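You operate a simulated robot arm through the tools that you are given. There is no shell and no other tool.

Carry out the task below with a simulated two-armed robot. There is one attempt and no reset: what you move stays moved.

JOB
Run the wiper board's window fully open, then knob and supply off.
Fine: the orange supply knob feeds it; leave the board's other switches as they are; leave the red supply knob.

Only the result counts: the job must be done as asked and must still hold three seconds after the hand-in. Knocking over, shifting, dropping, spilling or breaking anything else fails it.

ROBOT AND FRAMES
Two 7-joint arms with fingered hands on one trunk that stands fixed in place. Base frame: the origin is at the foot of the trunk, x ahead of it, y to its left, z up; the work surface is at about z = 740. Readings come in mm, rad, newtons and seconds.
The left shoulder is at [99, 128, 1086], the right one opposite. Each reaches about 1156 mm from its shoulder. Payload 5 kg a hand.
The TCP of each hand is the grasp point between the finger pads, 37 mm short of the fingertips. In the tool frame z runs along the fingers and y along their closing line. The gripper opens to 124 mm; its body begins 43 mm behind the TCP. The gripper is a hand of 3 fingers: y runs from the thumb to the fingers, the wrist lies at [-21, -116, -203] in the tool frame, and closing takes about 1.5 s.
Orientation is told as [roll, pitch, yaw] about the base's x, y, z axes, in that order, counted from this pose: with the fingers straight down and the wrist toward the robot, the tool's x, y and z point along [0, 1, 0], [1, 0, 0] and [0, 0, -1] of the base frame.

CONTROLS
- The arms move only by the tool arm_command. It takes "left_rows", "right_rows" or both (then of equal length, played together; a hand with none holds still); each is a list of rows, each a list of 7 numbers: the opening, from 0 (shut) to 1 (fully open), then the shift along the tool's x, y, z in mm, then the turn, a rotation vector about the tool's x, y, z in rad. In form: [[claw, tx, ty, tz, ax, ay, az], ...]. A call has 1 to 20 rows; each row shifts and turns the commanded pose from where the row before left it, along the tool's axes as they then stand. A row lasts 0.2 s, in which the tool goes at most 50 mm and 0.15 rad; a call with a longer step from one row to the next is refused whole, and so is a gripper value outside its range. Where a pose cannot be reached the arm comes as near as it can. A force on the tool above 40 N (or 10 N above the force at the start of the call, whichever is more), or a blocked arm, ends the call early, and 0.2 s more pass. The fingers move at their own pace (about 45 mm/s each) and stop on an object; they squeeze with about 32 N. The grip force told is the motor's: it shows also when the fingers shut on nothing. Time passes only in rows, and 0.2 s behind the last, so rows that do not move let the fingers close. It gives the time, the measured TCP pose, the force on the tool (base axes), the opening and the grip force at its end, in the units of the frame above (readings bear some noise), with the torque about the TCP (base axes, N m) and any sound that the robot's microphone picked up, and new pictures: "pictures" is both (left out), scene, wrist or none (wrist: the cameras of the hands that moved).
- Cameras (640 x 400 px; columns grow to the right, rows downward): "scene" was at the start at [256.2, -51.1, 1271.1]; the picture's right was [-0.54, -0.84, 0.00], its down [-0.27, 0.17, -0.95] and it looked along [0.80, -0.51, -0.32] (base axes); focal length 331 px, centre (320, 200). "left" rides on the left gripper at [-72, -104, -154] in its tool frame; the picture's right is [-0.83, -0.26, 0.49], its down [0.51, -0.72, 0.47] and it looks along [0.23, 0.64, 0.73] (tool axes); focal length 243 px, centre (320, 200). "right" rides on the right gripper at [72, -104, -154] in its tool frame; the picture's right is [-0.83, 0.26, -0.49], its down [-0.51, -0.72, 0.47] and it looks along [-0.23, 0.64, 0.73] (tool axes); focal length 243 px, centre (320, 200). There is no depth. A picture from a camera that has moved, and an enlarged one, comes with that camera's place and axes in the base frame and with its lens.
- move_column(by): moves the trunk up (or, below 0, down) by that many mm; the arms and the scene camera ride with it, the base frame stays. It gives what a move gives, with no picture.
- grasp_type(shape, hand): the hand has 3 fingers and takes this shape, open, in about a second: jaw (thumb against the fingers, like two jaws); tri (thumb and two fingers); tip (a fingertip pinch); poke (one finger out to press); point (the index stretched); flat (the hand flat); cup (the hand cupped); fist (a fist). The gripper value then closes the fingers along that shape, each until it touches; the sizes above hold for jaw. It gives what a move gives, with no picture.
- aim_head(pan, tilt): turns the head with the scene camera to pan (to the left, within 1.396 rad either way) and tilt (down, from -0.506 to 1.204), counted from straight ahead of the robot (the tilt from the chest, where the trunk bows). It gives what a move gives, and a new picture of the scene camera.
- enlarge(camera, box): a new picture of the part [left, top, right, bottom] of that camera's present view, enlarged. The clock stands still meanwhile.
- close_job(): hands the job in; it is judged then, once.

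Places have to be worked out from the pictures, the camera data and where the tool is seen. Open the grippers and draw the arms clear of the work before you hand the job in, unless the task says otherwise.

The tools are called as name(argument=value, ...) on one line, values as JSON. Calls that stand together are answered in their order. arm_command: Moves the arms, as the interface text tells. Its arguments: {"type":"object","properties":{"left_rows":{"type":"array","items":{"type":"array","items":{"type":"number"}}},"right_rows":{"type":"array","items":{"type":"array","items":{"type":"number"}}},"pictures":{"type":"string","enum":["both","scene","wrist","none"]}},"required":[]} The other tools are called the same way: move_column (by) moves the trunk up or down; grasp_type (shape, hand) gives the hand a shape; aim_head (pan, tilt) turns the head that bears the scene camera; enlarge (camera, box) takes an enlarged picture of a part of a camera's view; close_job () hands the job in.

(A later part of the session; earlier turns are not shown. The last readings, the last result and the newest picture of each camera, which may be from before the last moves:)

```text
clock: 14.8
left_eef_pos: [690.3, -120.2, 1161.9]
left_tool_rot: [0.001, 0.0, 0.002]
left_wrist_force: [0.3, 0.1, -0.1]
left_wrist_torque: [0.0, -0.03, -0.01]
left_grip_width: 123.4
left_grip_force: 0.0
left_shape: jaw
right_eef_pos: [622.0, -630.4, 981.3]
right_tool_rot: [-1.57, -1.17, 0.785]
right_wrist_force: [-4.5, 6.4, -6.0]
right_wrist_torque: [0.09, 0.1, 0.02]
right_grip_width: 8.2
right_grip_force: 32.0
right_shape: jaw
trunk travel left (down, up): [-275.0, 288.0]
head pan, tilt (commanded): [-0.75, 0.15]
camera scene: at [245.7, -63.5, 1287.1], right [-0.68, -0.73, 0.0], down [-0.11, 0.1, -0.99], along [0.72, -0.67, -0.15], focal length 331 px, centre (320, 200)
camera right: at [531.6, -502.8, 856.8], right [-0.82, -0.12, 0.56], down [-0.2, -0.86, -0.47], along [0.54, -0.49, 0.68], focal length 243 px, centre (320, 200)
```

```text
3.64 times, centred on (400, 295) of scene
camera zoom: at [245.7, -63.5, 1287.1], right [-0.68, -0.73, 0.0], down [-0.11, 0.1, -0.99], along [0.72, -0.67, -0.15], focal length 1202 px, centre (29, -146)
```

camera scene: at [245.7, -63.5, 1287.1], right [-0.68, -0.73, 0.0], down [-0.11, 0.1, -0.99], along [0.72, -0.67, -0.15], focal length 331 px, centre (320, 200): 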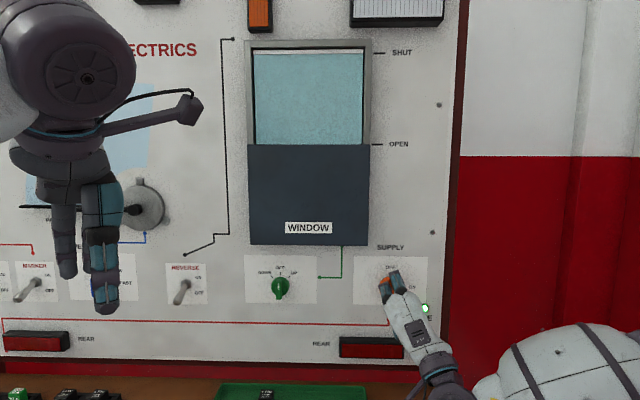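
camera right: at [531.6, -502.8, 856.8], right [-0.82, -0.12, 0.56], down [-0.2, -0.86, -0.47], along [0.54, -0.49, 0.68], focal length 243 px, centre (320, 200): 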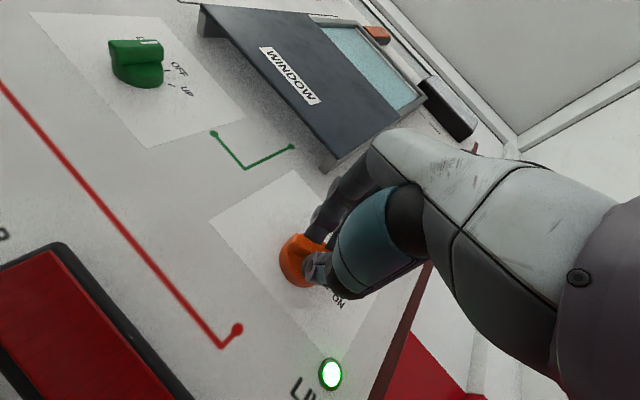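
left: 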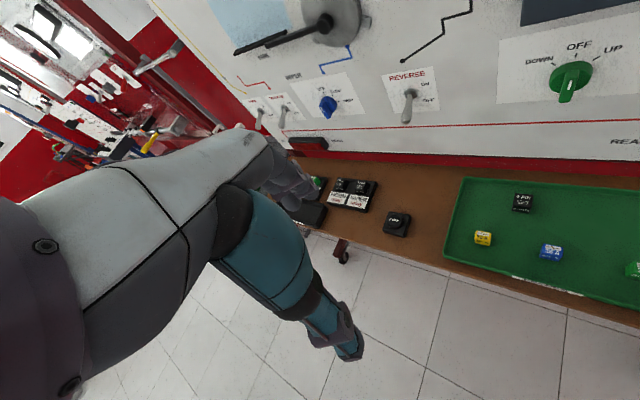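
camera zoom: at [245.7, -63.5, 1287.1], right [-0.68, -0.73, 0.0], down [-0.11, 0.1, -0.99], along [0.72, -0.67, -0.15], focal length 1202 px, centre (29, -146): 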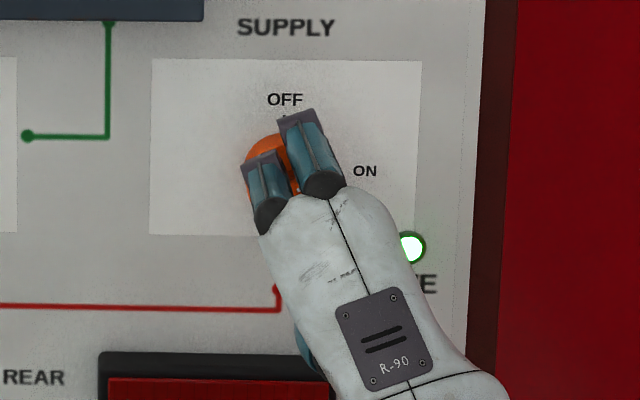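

LIVE lit up. I finish the turn to the ON mark.

arm_command(right_rows=[[0.0, 0, 0, 0, 0, 0, 0.13], [0.0, 0, 0, 0, 0, 0, 0.13], [0.0, 0, 0, 0, 0, 0, 0.14]], pictures="both")

enlarge(camera="scene", box=[330, 240, 470, 350])

```text
clock: 15.6
left_eef_pos: [690.3, -120.8, 1160.4]
left_tool_rot: [0.001, 0.0, 0.001]
left_wrist_force: [0.1, 0.4, -0.7]
left_wrist_torque: [-0.05, 0.0, -0.03]
left_grip_width: 123.4
left_grip_force: 0.1
left_shape: jaw
right_eef_pos: [621.2, -629.7, 980.4]
right_tool_rot: [-0.246, -1.571, -0.538]
right_wrist_force: [-4.4, 4.8, -11.0]
right_wrist_torque: [0.19, 0.24, 0.0]
right_grip_width: 8.1
right_grip_force: 32.3
right_shape: jaw
trunk travel left (down, up): [-275.0, 288.0]
head pan, tilt (commanded): [-0.75, 0.15]
camera scene: at [246.0, -63.9, 1287.0], right [-0.68, -0.73, 0.0], down [-0.11, 0.1, -0.99], along [0.72, -0.67, -0.15], focal length 331 px, centre (320, 200)
camera right: at [564.3, -470.2, 877.1], right [-0.94, -0.24, 0.26], down [-0.03, -0.69, -0.72], along [0.35, -0.68, 0.64], focal length 243 px, centre (320, 200)
```

scene: 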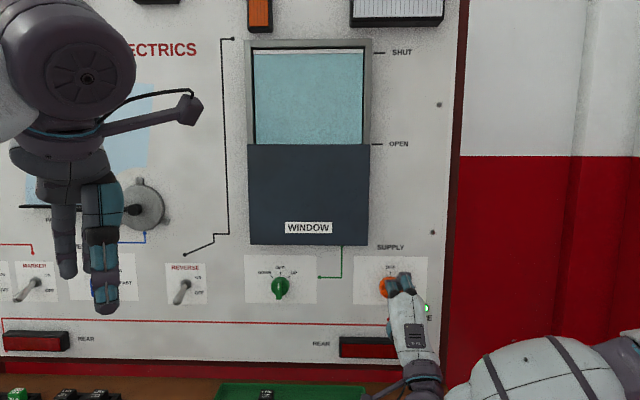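
right: 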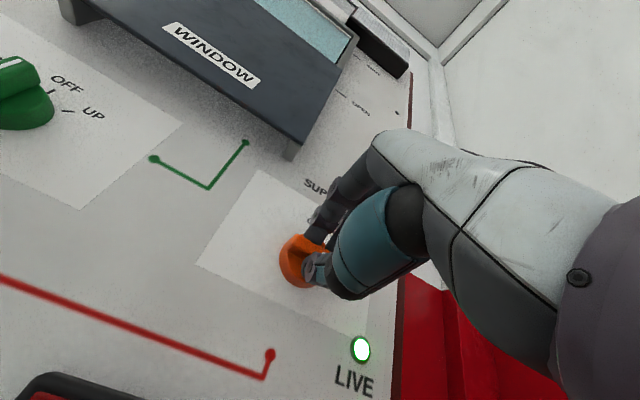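

```text
3.64 times, centred on (400, 295) of scene
camera zoom: at [246.0, -63.9, 1287.0], right [-0.68, -0.73, 0.0], down [-0.11, 0.1, -0.99], along [0.72, -0.67, -0.15], focal length 1202 px, centre (29, -146)
```

zoom: 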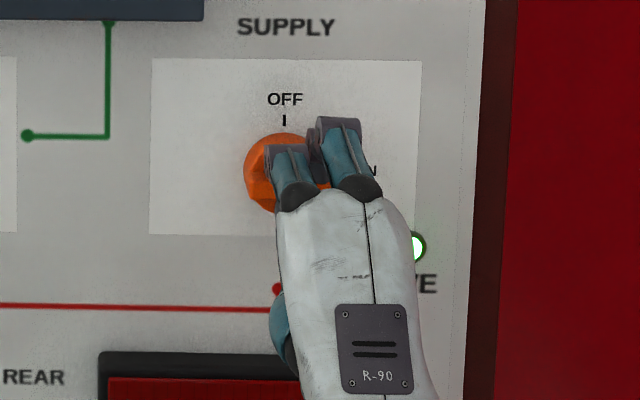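

The knob is at ON with LIVE lit. I open the fingers and back straight off the board.

arm_command(right_rows=[[0.4, 0, 0, 0, 0, 0, 0], [0.4, 0, 0, 0, 0, 0, 0], [0.4, 0, 0, 0, 0, 0, 0], [0.4, 0, 0, -20, 0, 0, 0], [0.4, 0, 0, -30, 0, 0, 0], [0.4, 0, 0, -30, 0, 0, 0]], pictures="both")

enlarge(camera="scene", box=[230, 230, 470, 350])

enlarge(camera="right", box=[220, 180, 400, 340])

```text
clock: 17.0
left_eef_pos: [690.7, -118.7, 1163.0]
left_tool_rot: [0.001, -0.001, 0.002]
left_wrist_force: [-0.3, -0.2, 0.2]
left_wrist_torque: [-0.03, 0.03, 0.01]
left_grip_width: 123.7
left_grip_force: 0.0
left_shape: jaw
right_eef_pos: [563.7, -573.9, 981.8]
right_tool_rot: [-2.304, -1.569, 1.52]
right_wrist_force: [0.3, 0.2, 0.6]
right_wrist_torque: [0.01, 0.01, 0.02]
right_grip_width: 49.1
right_grip_force: 0.0
right_shape: jaw
trunk travel left (down, up): [-275.0, 288.0]
head pan, tilt (commanded): [-0.75, 0.15]
camera scene: at [245.5, -63.3, 1287.2], right [-0.68, -0.73, 0.0], down [-0.11, 0.1, -0.99], along [0.72, -0.67, -0.15], focal length 331 px, centre (320, 200)
camera right: at [507.3, -414.2, 877.9], right [-0.94, -0.24, 0.26], down [-0.03, -0.69, -0.72], along [0.35, -0.68, 0.64], focal length 243 px, centre (320, 200)
```

scene: 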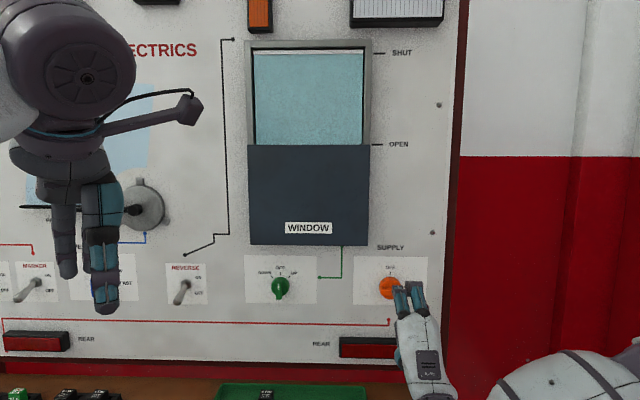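
right: 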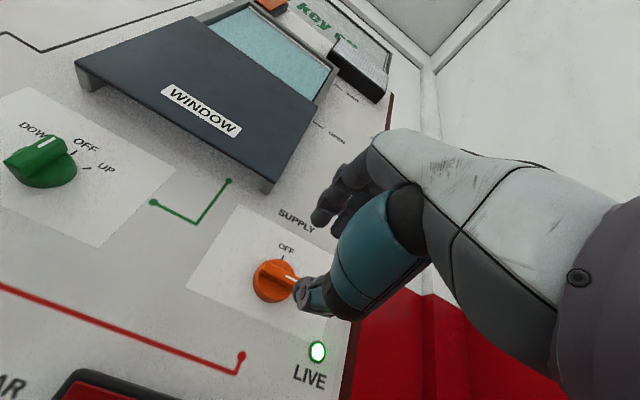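

```text
2.67 times, centred on (350, 290) of scene
camera zoom: at [245.5, -63.3, 1287.2], right [-0.68, -0.73, 0.0], down [-0.11, 0.1, -0.99], along [0.72, -0.67, -0.15], focal length 882 px, centre (240, -40)
```

zoom: 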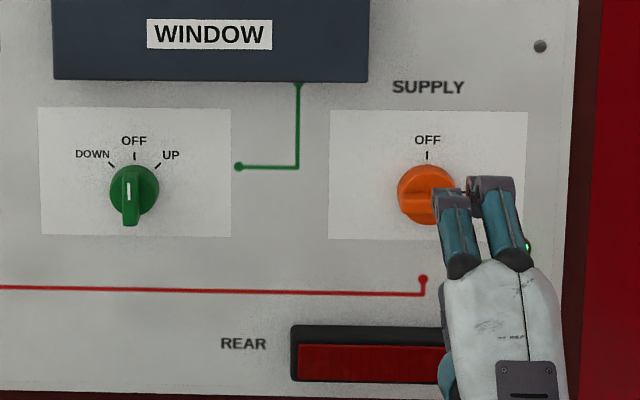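

```text
2.50 times, centred on (310, 260) of right
camera zoom: at [507.3, -414.2, 877.9], right [-0.94, -0.24, 0.26], down [-0.03, -0.69, -0.72], along [0.35, -0.68, 0.64], focal length 606 px, centre (345, 50)
```

zoom: 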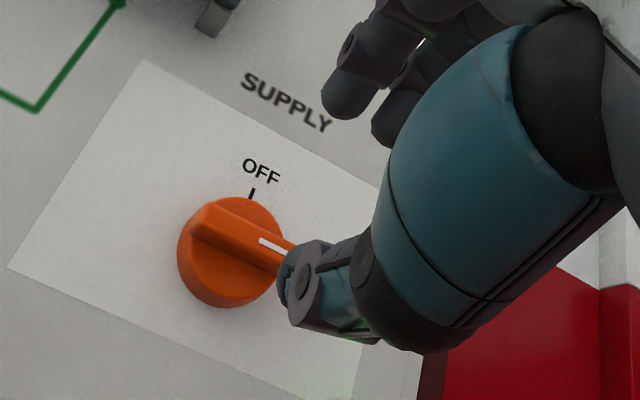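

Supply is ON and LIVE is lit. Now I turn the hand back to the thumb-right orientation and shift ~252 mm left to face the green knob, keeping the standoff.

arm_command(right_rows=[[0.4, 0, 0, 0, 0, 0, -0.131], [0.4, 0, 0, 0, 0, 0, -0.131], [0.4, 0, 0, 0, 0, 0, -0.131], [0.4, 0, 0, 0, 0, 0, -0.131], [0.4, 0, 0, 0, 0, 0, -0.131], [0.4, 0, 0, 0, 0, 0, -0.131], [0.4, 0, 0, 0, 0, 0, -0.131], [0.4, 0, 0, 0, 0, 0, -0.131], [0.4, 0, 0, 0, 0, 0, -0.131], [0.4, 0, 0, 0, 0, 0, -0.131], [0.4, 0, 0, 0, 0, 0, -0.131], [0.4, 0, 0, 0, 0, 0, -0.129]], pictures="both")

arm_command(right_rows=[[0.4, 0, 42, 0, 0, 0, 0], [0.4, 0, 42, 0, 0, 0, 0], [0.4, 0, 42, 0, 0, 0, 0], [0.4, 0, 42, 0, 0, 0, 0], [0.4, 0, 42, 0, 0, 0, 0], [0.4, 0, 42, 0, 0, 0, 0]], pictures="both")

```text
clock: 19.6
left_eef_pos: [689.4, -119.3, 1161.7]
left_tool_rot: [0.001, 0.0, 0.001]
left_wrist_force: [-0.3, 0.1, -0.1]
left_wrist_torque: [-0.05, 0.03, 0.03]
left_grip_width: 123.7
left_grip_force: 0.1
left_shape: jaw
right_eef_pos: [564.3, -573.5, 981.7]
right_tool_rot: [-1.573, 0.003, 0.785]
right_wrist_force: [-0.3, 0.1, 0.4]
right_wrist_torque: [0.01, -0.01, -0.01]
right_grip_width: 49.0
right_grip_force: 0.1
right_shape: jaw
trunk travel left (down, up): [-275.0, 288.0]
head pan, tilt (commanded): [-0.75, 0.15]
camera scene: at [245.4, -63.2, 1287.2], right [-0.68, -0.73, 0.0], down [-0.11, 0.1, -0.99], along [0.72, -0.67, -0.15], focal length 331 px, centre (320, 200)
camera right: at [382.4, -538.7, 910.0], right [-0.16, 0.54, 0.83], down [-0.18, -0.84, 0.51], along [0.97, -0.06, 0.23], focal length 243 px, centre (320, 200)
```

scene: 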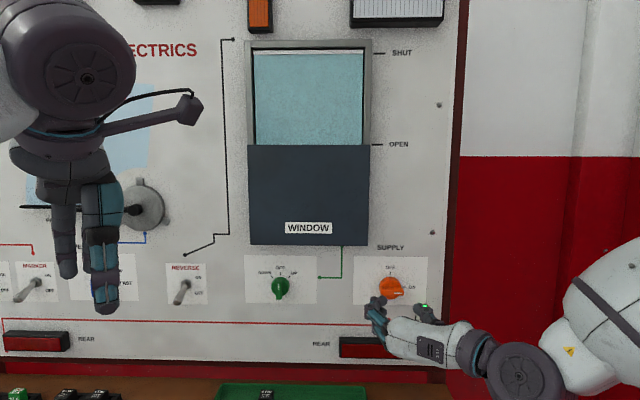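
right: 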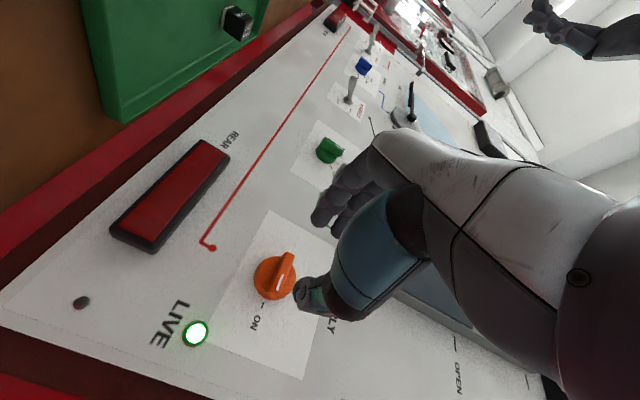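

```text
clock: 21.0
left_eef_pos: [693.4, -119.2, 1160.2]
left_tool_rot: [0.0, 0.003, 0.002]
left_wrist_force: [0.0, -0.1, -0.3]
left_wrist_torque: [-0.02, 0.05, 0.02]
left_grip_width: 123.6
left_grip_force: 0.0
left_shape: jaw
right_eef_pos: [746.4, -390.0, 980.4]
right_tool_rot: [-1.572, 0.002, 0.785]
right_wrist_force: [0.4, -0.1, -0.3]
right_wrist_torque: [-0.02, 0.0, -0.07]
right_grip_width: 49.4
right_grip_force: 0.1
right_shape: jaw
trunk travel left (down, up): [-275.0, 288.0]
head pan, tilt (commanded): [-0.75, 0.15]
camera scene: at [248.4, -63.5, 1286.5], right [-0.68, -0.73, 0.0], down [-0.11, 0.1, -0.99], along [0.72, -0.67, -0.15], focal length 331 px, centre (320, 200)
camera right: at [565.4, -356.4, 908.6], right [-0.16, 0.53, 0.83], down [-0.18, -0.84, 0.51], along [0.97, -0.07, 0.23], focal length 243 px, centre (320, 200)
```

scene: 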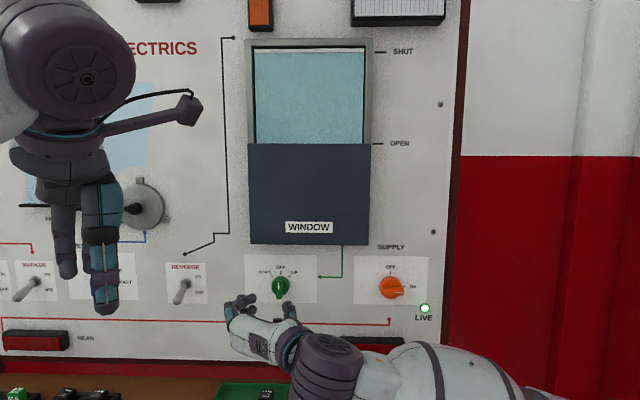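
right: 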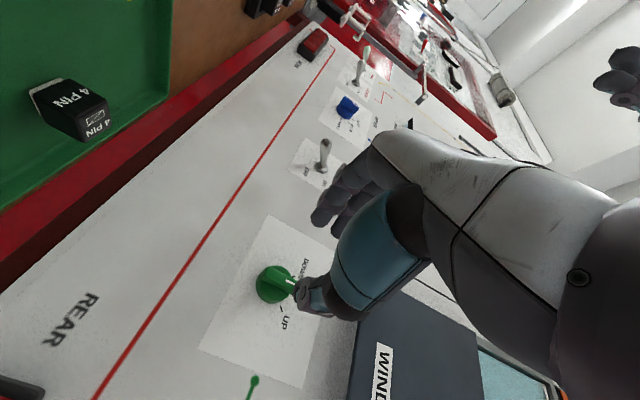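

I wait a moment for the arm to settle, then check alignment with the green knob.

arm_command(right_rows=[[0.4, 0, 0, 0, 0, 0, 0], [0.4, 0, 0, 0, 0, 0, 0], [0.4, 0, 0, 0, 0, 0, 0]], pictures="none")

enlarge(camera="right", box=[220, 220, 360, 340])

enlarge(camera="scene", box=[210, 240, 350, 350])

```text
clock: 21.8
left_eef_pos: [691.1, -119.5, 1162.5]
left_tool_rot: [0.0, 0.0, 0.002]
left_wrist_force: [0.3, 0.1, -0.6]
left_wrist_torque: [0.01, 0.0, 0.02]
left_grip_width: 123.7
left_grip_force: 0.0
left_shape: jaw
right_eef_pos: [745.8, -391.0, 981.8]
right_tool_rot: [-1.57, -0.001, 0.787]
right_wrist_force: [0.0, -0.4, 0.0]
right_wrist_torque: [-0.02, 0.0, 0.01]
right_grip_width: 49.6
right_grip_force: 0.0
right_shape: jaw
trunk travel left (down, up): [-275.0, 288.0]
head pan, tilt (commanded): [-0.75, 0.15]
```

```text
3.33 times, centred on (290, 280) of right
camera zoom: at [563.1, -356.1, 909.5], right [-0.16, 0.53, 0.83], down [-0.18, -0.84, 0.51], along [0.97, -0.06, 0.23], focal length 809 px, centre (420, -67)
```

zoom: 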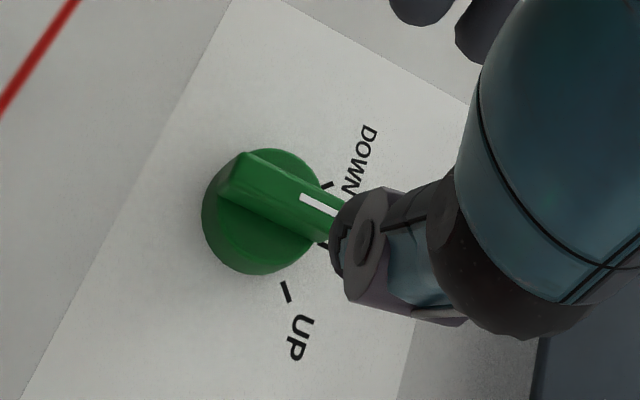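

```text
3.64 times, centred on (280, 295) of scene
camera zoom: at [245.4, -63.5, 1287.2], right [-0.68, -0.73, 0.0], down [-0.11, 0.1, -0.99], along [0.72, -0.67, -0.15], focal length 1202 px, centre (466, -146)
```

zoom: 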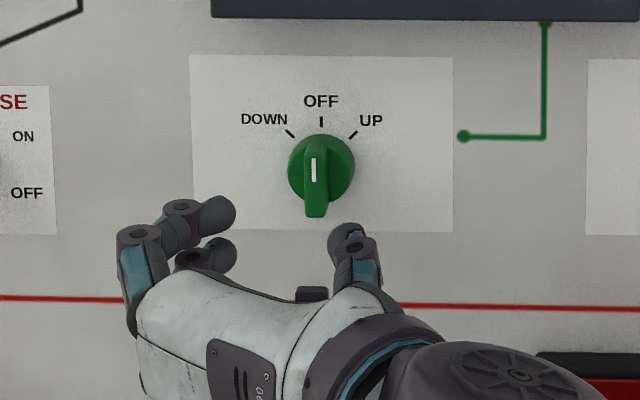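

Settled TCP is ~6 mm left of the green knob axis. I correct that and advance so the fingertips straddle the green ridge.

arm_command(right_rows=[[0.4, 1, -6, 0, 0, 0, 0], [0.4, 0, 0, 20, 0, 0, 0], [0.4, 0, 0, 25, 0, 0, 0], [0.4, 0, 0, 15, 0, 0, 0], [0.4, 0, 0, 10, 0, 0, 0], [0.4, 0, 0, 5, 0, 0, 0], [0.4, 0, 0, 0, 0, 0, 0]], pictures="both")

enlarge(camera="scene", box=[210, 240, 350, 350])

enlarge(camera="right", box=[220, 180, 400, 340])

```text
clock: 23.4
left_eef_pos: [690.4, -119.9, 1163.1]
left_tool_rot: [-0.001, 0.0, 0.002]
left_wrist_force: [-0.1, -0.5, -0.6]
left_wrist_torque: [0.0, 0.02, -0.03]
left_grip_width: 123.5
left_grip_force: 0.0
left_shape: jaw
right_eef_pos: [791.7, -450.9, 980.7]
right_tool_rot: [-1.569, 0.0, 0.786]
right_wrist_force: [0.3, -0.3, 0.6]
right_wrist_torque: [-0.05, 0.0, 0.02]
right_grip_width: 49.7
right_grip_force: 0.0
right_shape: jaw
trunk travel left (down, up): [-275.0, 288.0]
head pan, tilt (commanded): [-0.75, 0.15]
camera scene: at [245.7, -63.7, 1287.1], right [-0.68, -0.73, 0.0], down [-0.11, 0.1, -0.99], along [0.72, -0.67, -0.15], focal length 331 px, centre (320, 200)
camera right: at [609.9, -416.4, 909.0], right [-0.16, 0.53, 0.83], down [-0.18, -0.84, 0.51], along [0.97, -0.06, 0.23], focal length 243 px, centre (320, 200)
```

scene: 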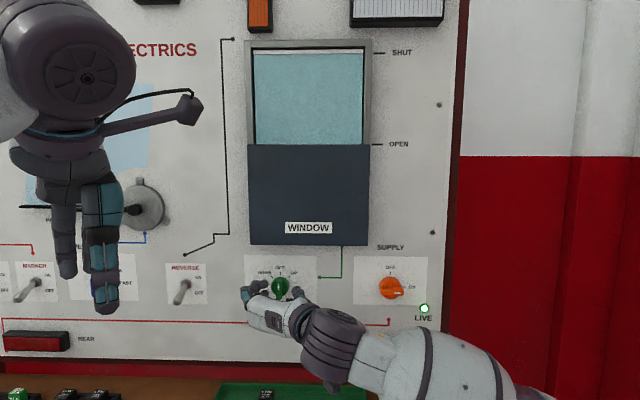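
right: 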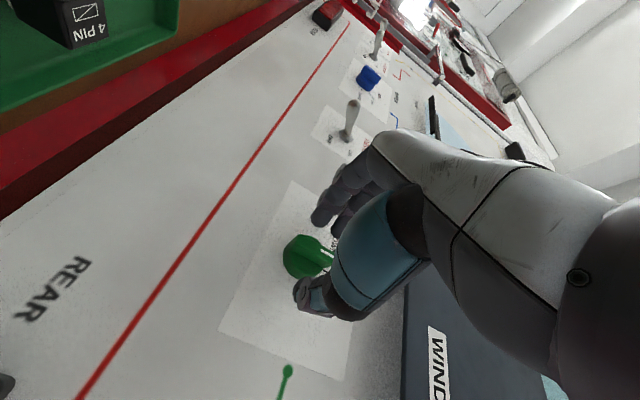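

```text
3.64 times, centred on (280, 295) of scene
camera zoom: at [245.7, -63.7, 1287.1], right [-0.68, -0.73, 0.0], down [-0.11, 0.1, -0.99], along [0.72, -0.67, -0.15], focal length 1202 px, centre (466, -146)
```

zoom: 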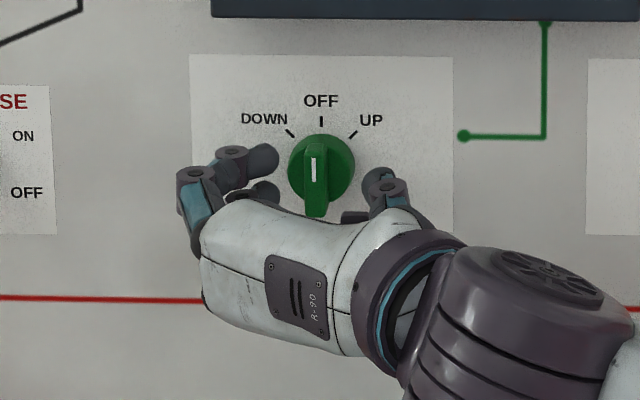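

```text
2.50 times, centred on (310, 260) of right
camera zoom: at [609.9, -416.4, 909.0], right [-0.16, 0.53, 0.83], down [-0.18, -0.84, 0.51], along [0.97, -0.06, 0.23], focal length 606 px, centre (345, 50)
```

zoom: 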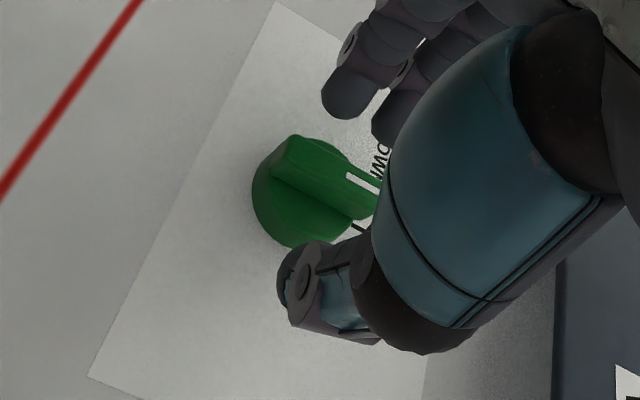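

Measured TCP is now ~4 mm to the right of the green axis. I shift left 3.5 mm, go 4 mm deeper, and check before closing.

arm_command(right_rows=[[0.4, 0, 3.5, 0, 0, 0, 0], [0.4, 0, 0, 4, 0, 0, 0], [0.4, 0, 0, 0, 0, 0, 0], [0.4, 0, 0, 0, 0, 0, 0]], pictures="both")

enlarge(camera="scene", box=[240, 260, 320, 310])

```text
clock: 24.4
left_eef_pos: [690.8, -118.9, 1162.8]
left_tool_rot: [0.0, 0.0, 0.003]
left_wrist_force: [0.8, 0.4, 0.3]
left_wrist_torque: [-0.02, 0.02, 0.05]
left_grip_width: 123.8
left_grip_force: 0.1
left_shape: jaw
right_eef_pos: [797.3, -451.4, 980.9]
right_tool_rot: [-1.57, 0.001, 0.787]
right_wrist_force: [0.5, 0.0, 0.6]
right_wrist_torque: [0.02, 0.01, -0.02]
right_grip_width: 49.2
right_grip_force: 0.0
right_shape: jaw
trunk travel left (down, up): [-275.0, 288.0]
head pan, tilt (commanded): [-0.75, 0.15]
camera scene: at [245.7, -63.7, 1287.1], right [-0.68, -0.73, 0.0], down [-0.11, 0.1, -0.99], along [0.72, -0.67, -0.15], focal length 331 px, centre (320, 200)
camera right: at [615.8, -416.8, 908.3], right [-0.16, 0.53, 0.83], down [-0.18, -0.84, 0.51], along [0.97, -0.06, 0.23], focal length 243 px, centre (320, 200)
```

scene: 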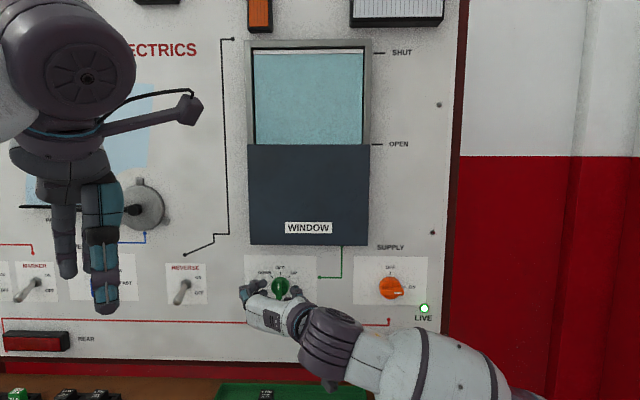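
right: 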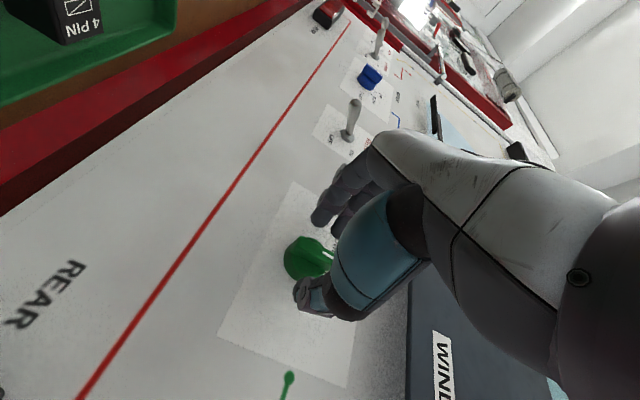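

```text
8.00 times, centred on (280, 285) of scene
camera zoom: at [245.7, -63.7, 1287.1], right [-0.68, -0.73, 0.0], down [-0.11, 0.1, -0.99], along [0.72, -0.67, -0.15], focal length 2646 px, centre (640, -480)
```

zoom: 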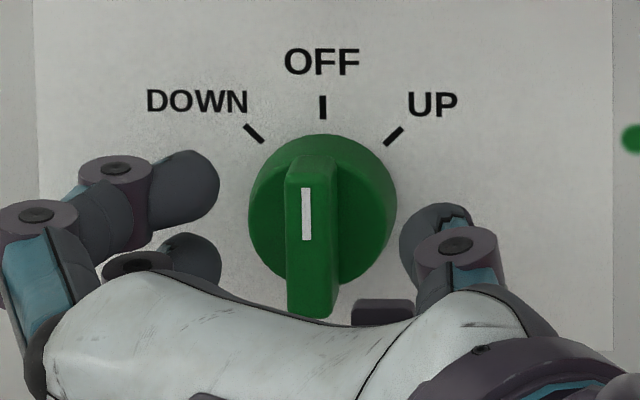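

The ridge is now centred between fingers and thumb (gap midpoint 310 vs ridge 312 px). I close on it.

arm_command(right_rows=[[0.0, 0, 0, 0, 0, 0, 0], [0.0, 0, 0, 0, 0, 0, 0], [0.0, 0, 0, 0, 0, 0, 0], [0.0, 0, 0, 0, 0, 0, 0], [0.0, 0, 0, 0, 0, 0, 0]], pictures="both")

enlarge(camera="scene", box=[240, 260, 320, 310])

```text
clock: 25.6
left_eef_pos: [691.0, -119.7, 1162.5]
left_tool_rot: [-0.001, 0.0, 0.002]
left_wrist_force: [-0.9, -0.7, 0.2]
left_wrist_torque: [0.03, -0.03, -0.02]
left_grip_width: 123.7
left_grip_force: 0.0
left_shape: jaw
right_eef_pos: [797.3, -452.0, 980.3]
right_tool_rot: [-1.571, 0.001, 0.785]
right_wrist_force: [2.1, -1.3, 1.0]
right_wrist_torque: [0.0, -0.02, 0.07]
right_grip_width: 8.2
right_grip_force: 32.2
right_shape: jaw
trunk travel left (down, up): [-275.0, 288.0]
head pan, tilt (commanded): [-0.75, 0.15]
camera scene: at [245.8, -63.9, 1287.1], right [-0.68, -0.73, 0.0], down [-0.11, 0.1, -0.99], along [0.72, -0.67, -0.15], focal length 331 px, centre (320, 200)
camera right: at [615.9, -417.0, 908.3], right [-0.16, 0.53, 0.83], down [-0.18, -0.84, 0.51], along [0.97, -0.06, 0.23], focal length 243 px, centre (320, 200)
```

scene: 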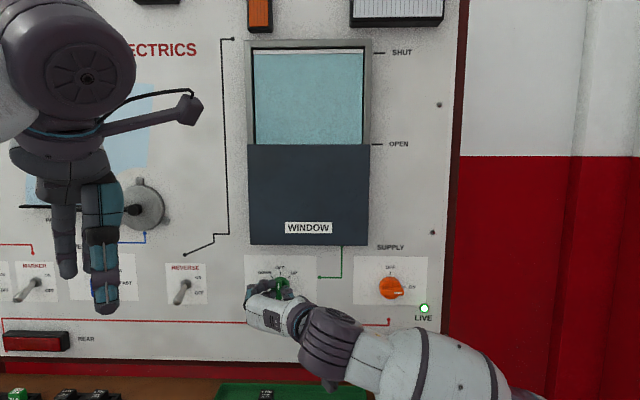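
right: 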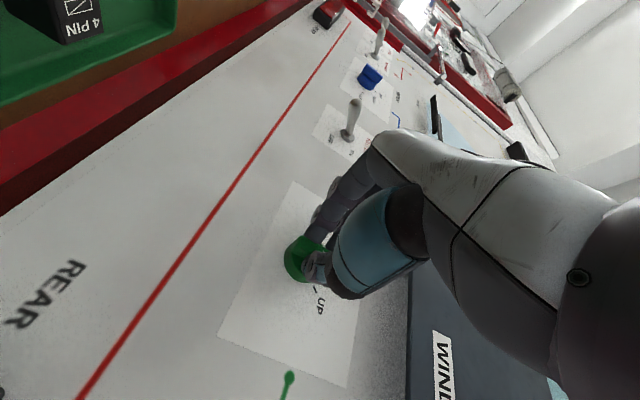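

```text
8.00 times, centred on (280, 285) of scene
camera zoom: at [245.8, -63.9, 1287.1], right [-0.68, -0.73, 0.0], down [-0.11, 0.1, -0.99], along [0.72, -0.67, -0.15], focal length 2646 px, centre (640, -480)
```

zoom: 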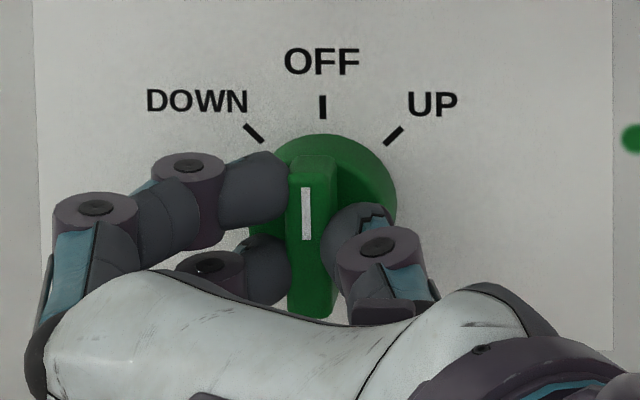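

Gripped cleanly. I turn counter-clockwise 45° to DOWN.

arm_command(right_rows=[[0.0, 0, 0, 0, 0, 0, -0.131], [0.0, 0, 0, 0, 0, 0, -0.131], [0.0, 0, 0, 0, 0, 0, -0.131], [0.0, 0, 0, 0, 0, 0, -0.131], [0.0, 0, 0, 0, 0, 0, -0.131], [0.0, 0, 0, 0, 0, 0, -0.131]], pictures="both")

enlarge(camera="scene", box=[220, 20, 440, 160])

enlarge(camera="scene", box=[240, 260, 320, 310])

```text
clock: 27.0
left_eef_pos: [691.9, -119.0, 1161.7]
left_tool_rot: [-0.001, 0.001, 0.003]
left_wrist_force: [0.6, 0.2, 0.7]
left_wrist_torque: [0.0, 0.0, -0.02]
left_grip_width: 123.6
left_grip_force: 0.1
left_shape: jaw
right_eef_pos: [797.3, -451.7, 979.8]
right_tool_rot: [-1.573, 0.789, 0.787]
right_wrist_force: [10.4, 1.6, 6.8]
right_wrist_torque: [0.04, -0.15, 0.26]
right_grip_width: 8.0
right_grip_force: 32.3
right_shape: jaw
trunk travel left (down, up): [-275.0, 288.0]
head pan, tilt (commanded): [-0.75, 0.15]
camera scene: at [246.4, -63.1, 1287.0], right [-0.68, -0.73, 0.0], down [-0.11, 0.1, -0.99], along [0.72, -0.67, -0.15], focal length 331 px, centre (320, 200)
camera right: at [600.9, -431.6, 1003.3], right [0.2, 0.9, 0.4], down [0.23, -0.44, 0.87], along [0.95, -0.08, -0.29], focal length 243 px, centre (320, 200)
```

scene: 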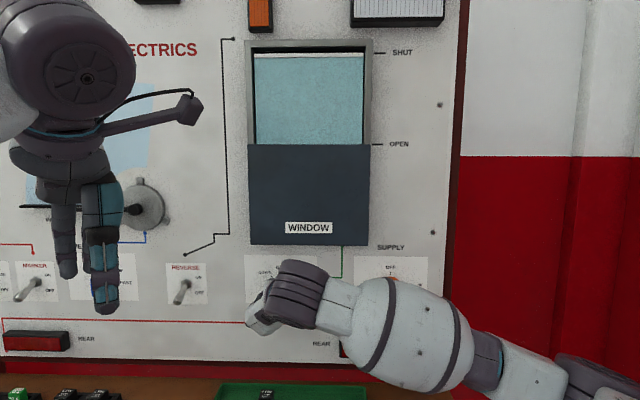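
right: 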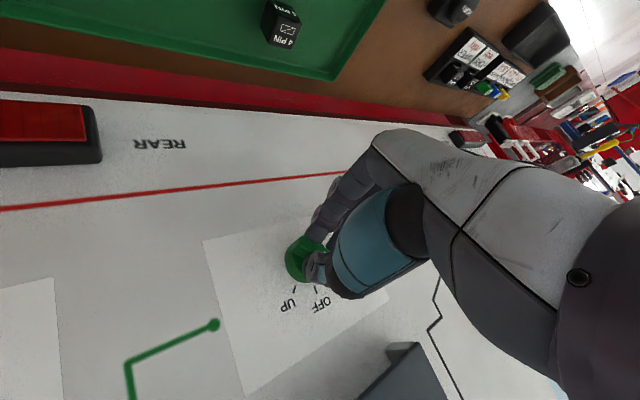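

```text
2.86 times, centred on (330, 90) of scene
camera zoom: at [246.4, -63.1, 1287.0], right [-0.68, -0.73, 0.0], down [-0.11, 0.1, -0.99], along [0.72, -0.67, -0.15], focal length 945 px, centre (291, 514)
```

zoom: 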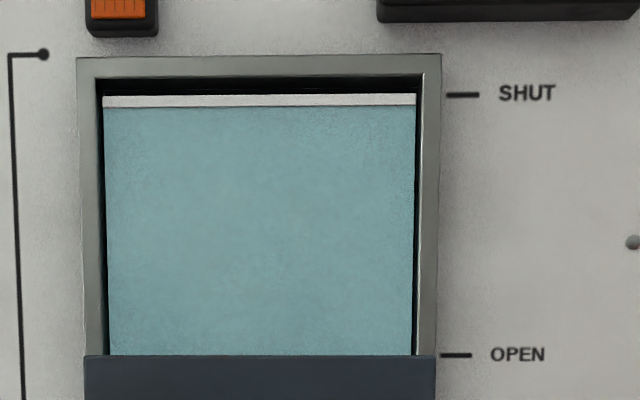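

```text
8.00 times, centred on (280, 285) of scene
camera zoom: at [246.4, -63.1, 1287.0], right [-0.68, -0.73, 0.0], down [-0.11, 0.1, -0.99], along [0.72, -0.67, -0.15], focal length 2646 px, centre (640, -480)
```

zoom: 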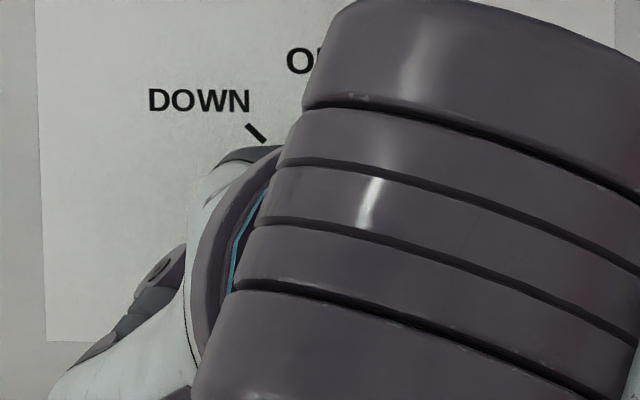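

The glass edge may have just started down. I hold the knob at DOWN and watch.

arm_command(right_rows=[[0.0, 0, 0, 0, 0, 0, 0], [0.0, 0, 0, 0, 0, 0, 0], [0.0, 0, 0, 0, 0, 0, 0], [0.0, 0, 0, 0, 0, 0, 0], [0.0, 0, 0, 0, 0, 0, 0]], pictures="scene")

enlarge(camera="scene", box=[220, 20, 440, 160])

```text
clock: 28.2
left_eef_pos: [690.8, -120.4, 1161.7]
left_tool_rot: [0.001, 0.0, 0.002]
left_wrist_force: [-0.8, -0.9, 0.1]
left_wrist_torque: [0.0, 0.0, 0.02]
left_grip_width: 123.6
left_grip_force: 0.1
left_shape: jaw
right_eef_pos: [797.1, -451.4, 979.2]
right_tool_rot: [-1.572, 0.789, 0.782]
right_wrist_force: [11.5, -0.9, 9.1]
right_wrist_torque: [-0.04, -0.24, 0.27]
right_grip_width: 7.9
right_grip_force: 32.1
right_shape: jaw
trunk travel left (down, up): [-275.0, 288.0]
head pan, tilt (commanded): [-0.75, 0.15]
camera scene: at [246.3, -63.1, 1287.1], right [-0.68, -0.73, 0.0], down [-0.11, 0.1, -0.99], along [0.72, -0.67, -0.15], focal length 331 px, centre (320, 200)
```

scene: 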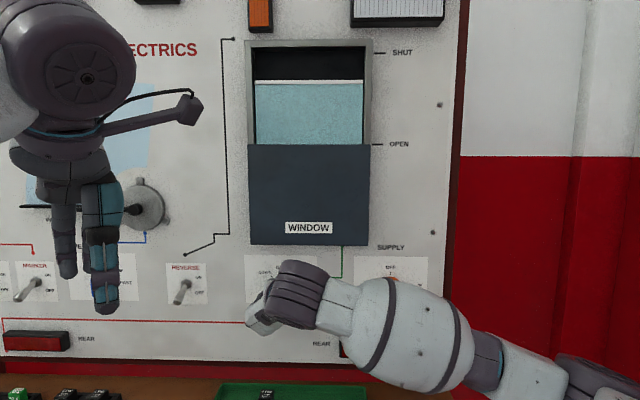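

```text
2.86 times, centred on (330, 90) of scene
camera zoom: at [246.3, -63.1, 1287.1], right [-0.68, -0.73, 0.0], down [-0.11, 0.1, -0.99], along [0.72, -0.67, -0.15], focal length 945 px, centre (291, 514)
```

zoom: 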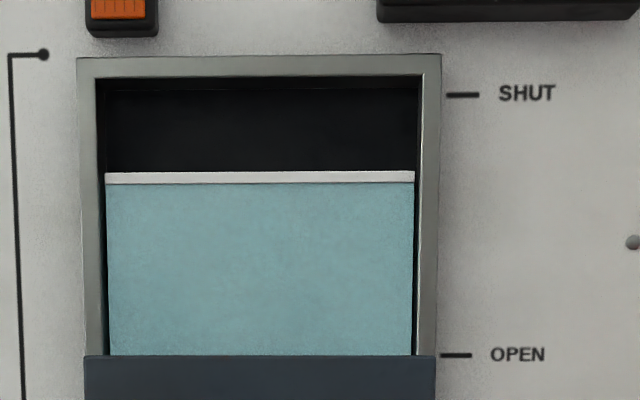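

The glass is moving down (~20 px/s). About 3 s remain, so I hold 2 s more and check.

arm_command(right_rows=[[0.0, 0, 0, 0, 0, 0, 0], [0.0, 0, 0, 0, 0, 0, 0], [0.0, 0, 0, 0, 0, 0, 0], [0.0, 0, 0, 0, 0, 0, 0], [0.0, 0, 0, 0, 0, 0, 0], [0.0, 0, 0, 0, 0, 0, 0], [0.0, 0, 0, 0, 0, 0, 0], [0.0, 0, 0, 0, 0, 0, 0], [0.0, 0, 0, 0, 0, 0, 0]], pictures="scene")

enlarge(camera="scene", box=[220, 20, 440, 160])

```text
clock: 30.2
left_eef_pos: [692.1, -119.5, 1162.0]
left_tool_rot: [0.0, 0.001, 0.003]
left_wrist_force: [-0.4, -0.4, 0.2]
left_wrist_torque: [-0.02, 0.0, 0.05]
left_grip_width: 123.8
left_grip_force: 0.1
left_shape: jaw
right_eef_pos: [797.1, -451.8, 979.8]
right_tool_rot: [-1.57, 0.787, 0.784]
right_wrist_force: [14.0, -0.2, 10.7]
right_wrist_torque: [-0.1, -0.21, 0.29]
right_grip_width: 8.0
right_grip_force: 32.0
right_shape: jaw
trunk travel left (down, up): [-275.0, 288.0]
head pan, tilt (commanded): [-0.75, 0.15]
camera scene: at [246.2, -63.1, 1287.1], right [-0.68, -0.73, 0.0], down [-0.11, 0.1, -0.99], along [0.72, -0.67, -0.15], focal length 331 px, centre (320, 200)
```

scene: 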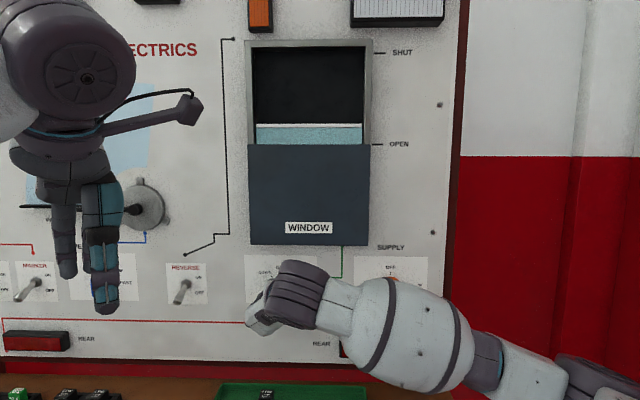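

```text
2.86 times, centred on (330, 90) of scene
camera zoom: at [246.2, -63.1, 1287.1], right [-0.68, -0.73, 0.0], down [-0.11, 0.1, -0.99], along [0.72, -0.67, -0.15], focal length 945 px, centre (291, 514)
```

zoom: 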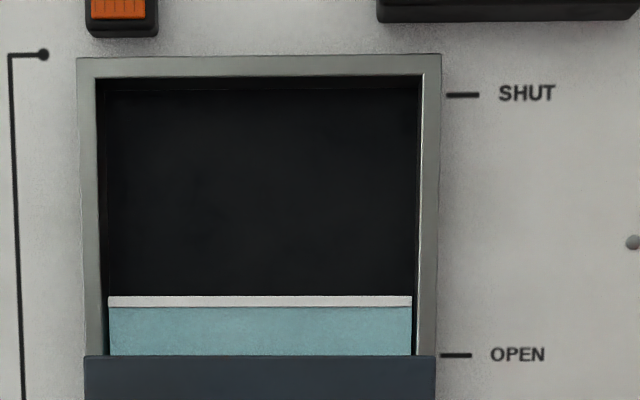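

About 0.95 s remains at this rate. I hold 1.0 s and check again.

arm_command(right_rows=[[0.0, 0, 0, 0, 0, 0, 0], [0.0, 0, 0, 0, 0, 0, 0], [0.0, 0, 0, 0, 0, 0, 0], [0.0, 0, 0, 0, 0, 0, 0]], pictures="scene")

enlarge(camera="scene", box=[220, 20, 440, 160])

enlarge(camera="scene", box=[240, 120, 320, 170])

```text
clock: 31.2
left_eef_pos: [691.1, -119.6, 1161.6]
left_tool_rot: [-0.002, 0.0, 0.001]
left_wrist_force: [0.2, -0.2, -0.2]
left_wrist_torque: [-0.01, 0.0, 0.0]
left_grip_width: 123.6
left_grip_force: 0.0
left_shape: jaw
right_eef_pos: [797.1, -450.7, 980.4]
right_tool_rot: [-1.572, 0.786, 0.786]
right_wrist_force: [13.7, -0.9, 11.1]
right_wrist_torque: [-0.08, -0.25, 0.25]
right_grip_width: 8.0
right_grip_force: 31.9
right_shape: jaw
trunk travel left (down, up): [-275.0, 288.0]
head pan, tilt (commanded): [-0.75, 0.15]
camera scene: at [246.2, -63.1, 1287.1], right [-0.68, -0.73, 0.0], down [-0.11, 0.1, -0.99], along [0.72, -0.67, -0.15], focal length 331 px, centre (320, 200)
```

scene: 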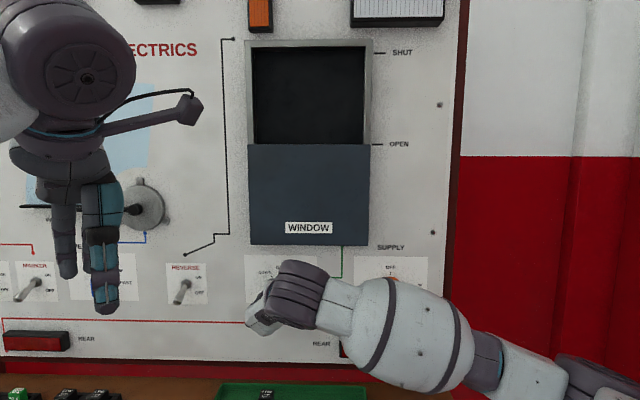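

```text
2.86 times, centred on (330, 90) of scene
camera zoom: at [246.2, -63.1, 1287.1], right [-0.68, -0.73, 0.0], down [-0.11, 0.1, -0.99], along [0.72, -0.67, -0.15], focal length 945 px, centre (291, 514)
```

zoom: 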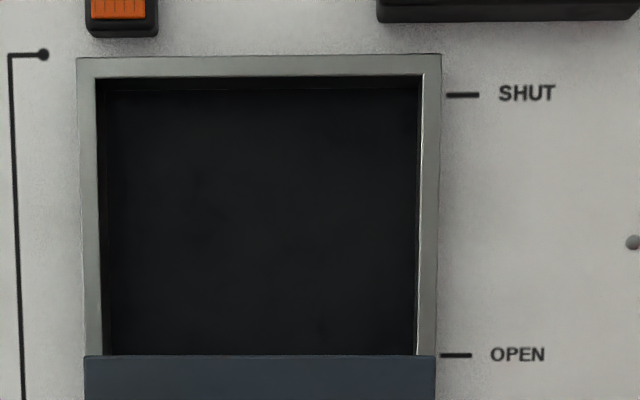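

```text
8.00 times, centred on (280, 145) of scene
camera zoom: at [246.2, -63.1, 1287.1], right [-0.68, -0.73, 0.0], down [-0.11, 0.1, -0.99], along [0.72, -0.67, -0.15], focal length 2646 px, centre (640, 640)
```

zoom: 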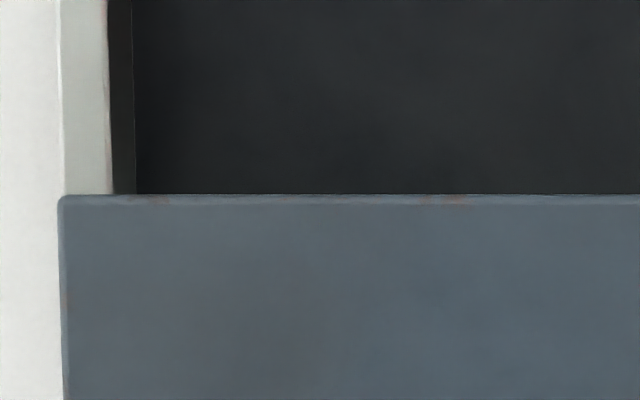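

The glass has dropped below the sill at the OPEN mark. I hold a little longer to make sure it reaches its end.

arm_command(right_rows=[[0.0, 0, 0, 0, 0, 0, 0], [0.0, 0, 0, 0, 0, 0, 0]], pictures="scene")

```text
clock: 31.8
left_eef_pos: [690.6, -118.2, 1161.8]
left_tool_rot: [-0.001, 0.001, 0.001]
left_wrist_force: [0.4, 0.1, 0.1]
left_wrist_torque: [0.0, -0.05, 0.0]
left_grip_width: 123.5
left_grip_force: 0.0
left_shape: jaw
right_eef_pos: [797.4, -450.9, 979.8]
right_tool_rot: [-1.573, 0.787, 0.788]
right_wrist_force: [12.7, -2.1, 10.0]
right_wrist_torque: [-0.08, -0.26, 0.29]
right_grip_width: 8.0
right_grip_force: 31.9
right_shape: jaw
trunk travel left (down, up): [-275.0, 288.0]
head pan, tilt (commanded): [-0.75, 0.15]
camera scene: at [246.2, -63.1, 1287.1], right [-0.68, -0.73, 0.0], down [-0.11, 0.1, -0.99], along [0.72, -0.67, -0.15], focal length 331 px, centre (320, 200)
```

scene: 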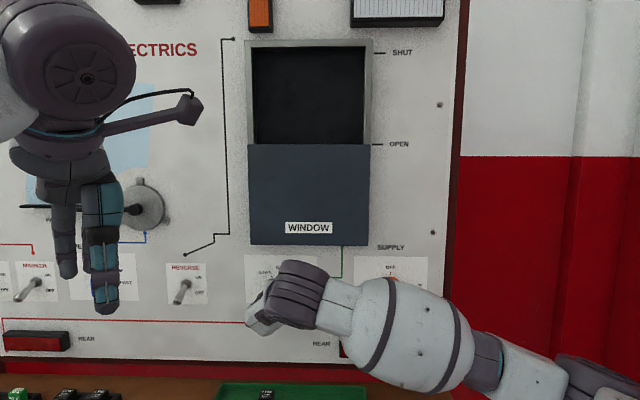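

The window is fully down, so I turn the green knob back clockwise 45° to OFF.

arm_command(right_rows=[[0.0, 0, 0, 0, 0, 0, 0.131], [0.0, 0, 0, 0, 0, 0, 0.131], [0.0, 0, 0, 0, 0, 0, 0.131], [0.0, 0, 0, 0, 0, 0, 0.131], [0.0, 0, 0, 0, 0, 0, 0.131], [0.0, 0, 0, 0, 0, 0, 0.131], [0.0, 0, 0, 0, 0, 0, 0]], pictures="both")

enlarge(camera="scene", box=[240, 260, 320, 310])

enlarge(camera="scene", box=[220, 20, 440, 160])

```text
clock: 33.4
left_eef_pos: [690.7, -118.2, 1161.0]
left_tool_rot: [-0.001, 0.002, 0.003]
left_wrist_force: [-0.8, -0.1, 0.3]
left_wrist_torque: [-0.01, 0.02, -0.03]
left_grip_width: 123.6
left_grip_force: 0.0
left_shape: jaw
right_eef_pos: [797.3, -450.9, 978.7]
right_tool_rot: [-1.571, 0.0, 0.786]
right_wrist_force: [10.1, 0.3, 5.5]
right_wrist_torque: [-0.09, -0.1, 0.3]
right_grip_width: 8.0
right_grip_force: 31.6
right_shape: jaw
trunk travel left (down, up): [-275.0, 288.0]
head pan, tilt (commanded): [-0.75, 0.15]
camera scene: at [246.3, -63.3, 1287.0], right [-0.68, -0.73, 0.0], down [-0.11, 0.1, -0.99], along [0.72, -0.67, -0.15], focal length 331 px, centre (320, 200)
camera right: at [615.1, -417.3, 907.0], right [-0.16, 0.53, 0.83], down [-0.18, -0.84, 0.51], along [0.97, -0.06, 0.23], focal length 243 px, centre (320, 200)
```

scene: 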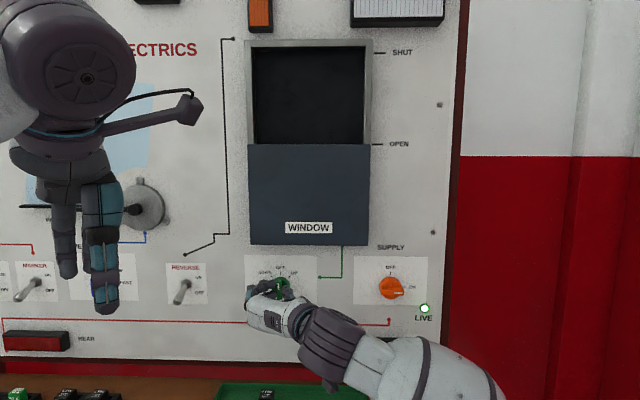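
right: 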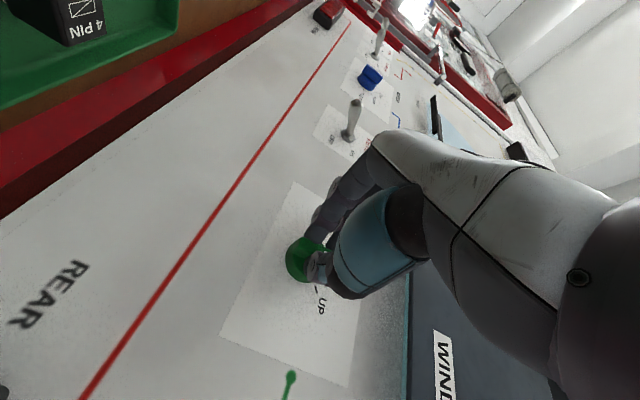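

```text
8.00 times, centred on (280, 285) of scene
camera zoom: at [246.3, -63.3, 1287.0], right [-0.68, -0.73, 0.0], down [-0.11, 0.1, -0.99], along [0.72, -0.67, -0.15], focal length 2646 px, centre (640, -480)
```

zoom: 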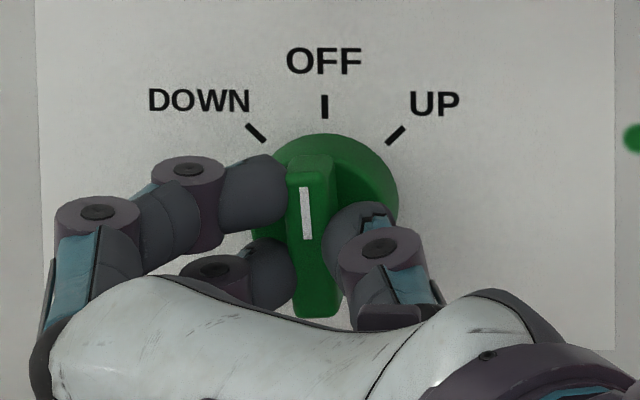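

```text
2.86 times, centred on (330, 90) of scene
camera zoom: at [246.3, -63.3, 1287.0], right [-0.68, -0.73, 0.0], down [-0.11, 0.1, -0.99], along [0.72, -0.67, -0.15], focal length 945 px, centre (291, 514)
```

zoom: 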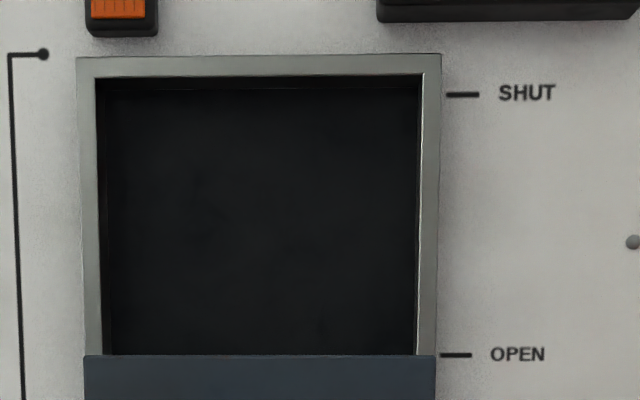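

The window stays open. The mark looks about 4–5° short of vertical, so I nudge 0.08 rad clockwise and check.

arm_command(right_rows=[[0.0, 0, 0, 0, 0, 0, 0.08], [0.0, 0, 0, 0, 0, 0, 0]], pictures="none")

enlarge(camera="scene", box=[240, 260, 320, 310])

```text
clock: 34.0
left_eef_pos: [690.9, -119.8, 1161.9]
left_tool_rot: [-0.001, 0.002, 0.001]
left_wrist_force: [0.0, -0.7, 0.4]
left_wrist_torque: [0.05, 0.03, -0.02]
left_grip_width: 123.5
left_grip_force: 0.0
left_shape: jaw
right_eef_pos: [796.8, -452.0, 978.8]
right_tool_rot: [-1.571, -0.082, 0.786]
right_wrist_force: [3.5, 0.2, 2.9]
right_wrist_torque: [-0.09, -0.09, 0.14]
right_grip_width: 8.0
right_grip_force: 32.6
right_shape: jaw
trunk travel left (down, up): [-275.0, 288.0]
head pan, tilt (commanded): [-0.75, 0.15]
```

```text
8.00 times, centred on (280, 285) of scene
camera zoom: at [245.8, -63.4, 1287.1], right [-0.68, -0.73, 0.0], down [-0.11, 0.1, -0.99], along [0.72, -0.67, -0.15], focal length 2646 px, centre (640, -480)
```

zoom: 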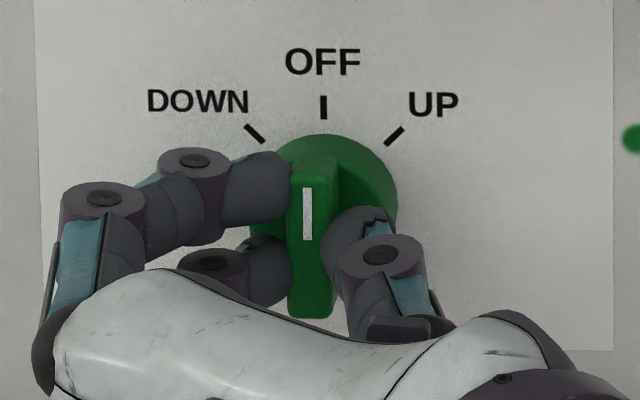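

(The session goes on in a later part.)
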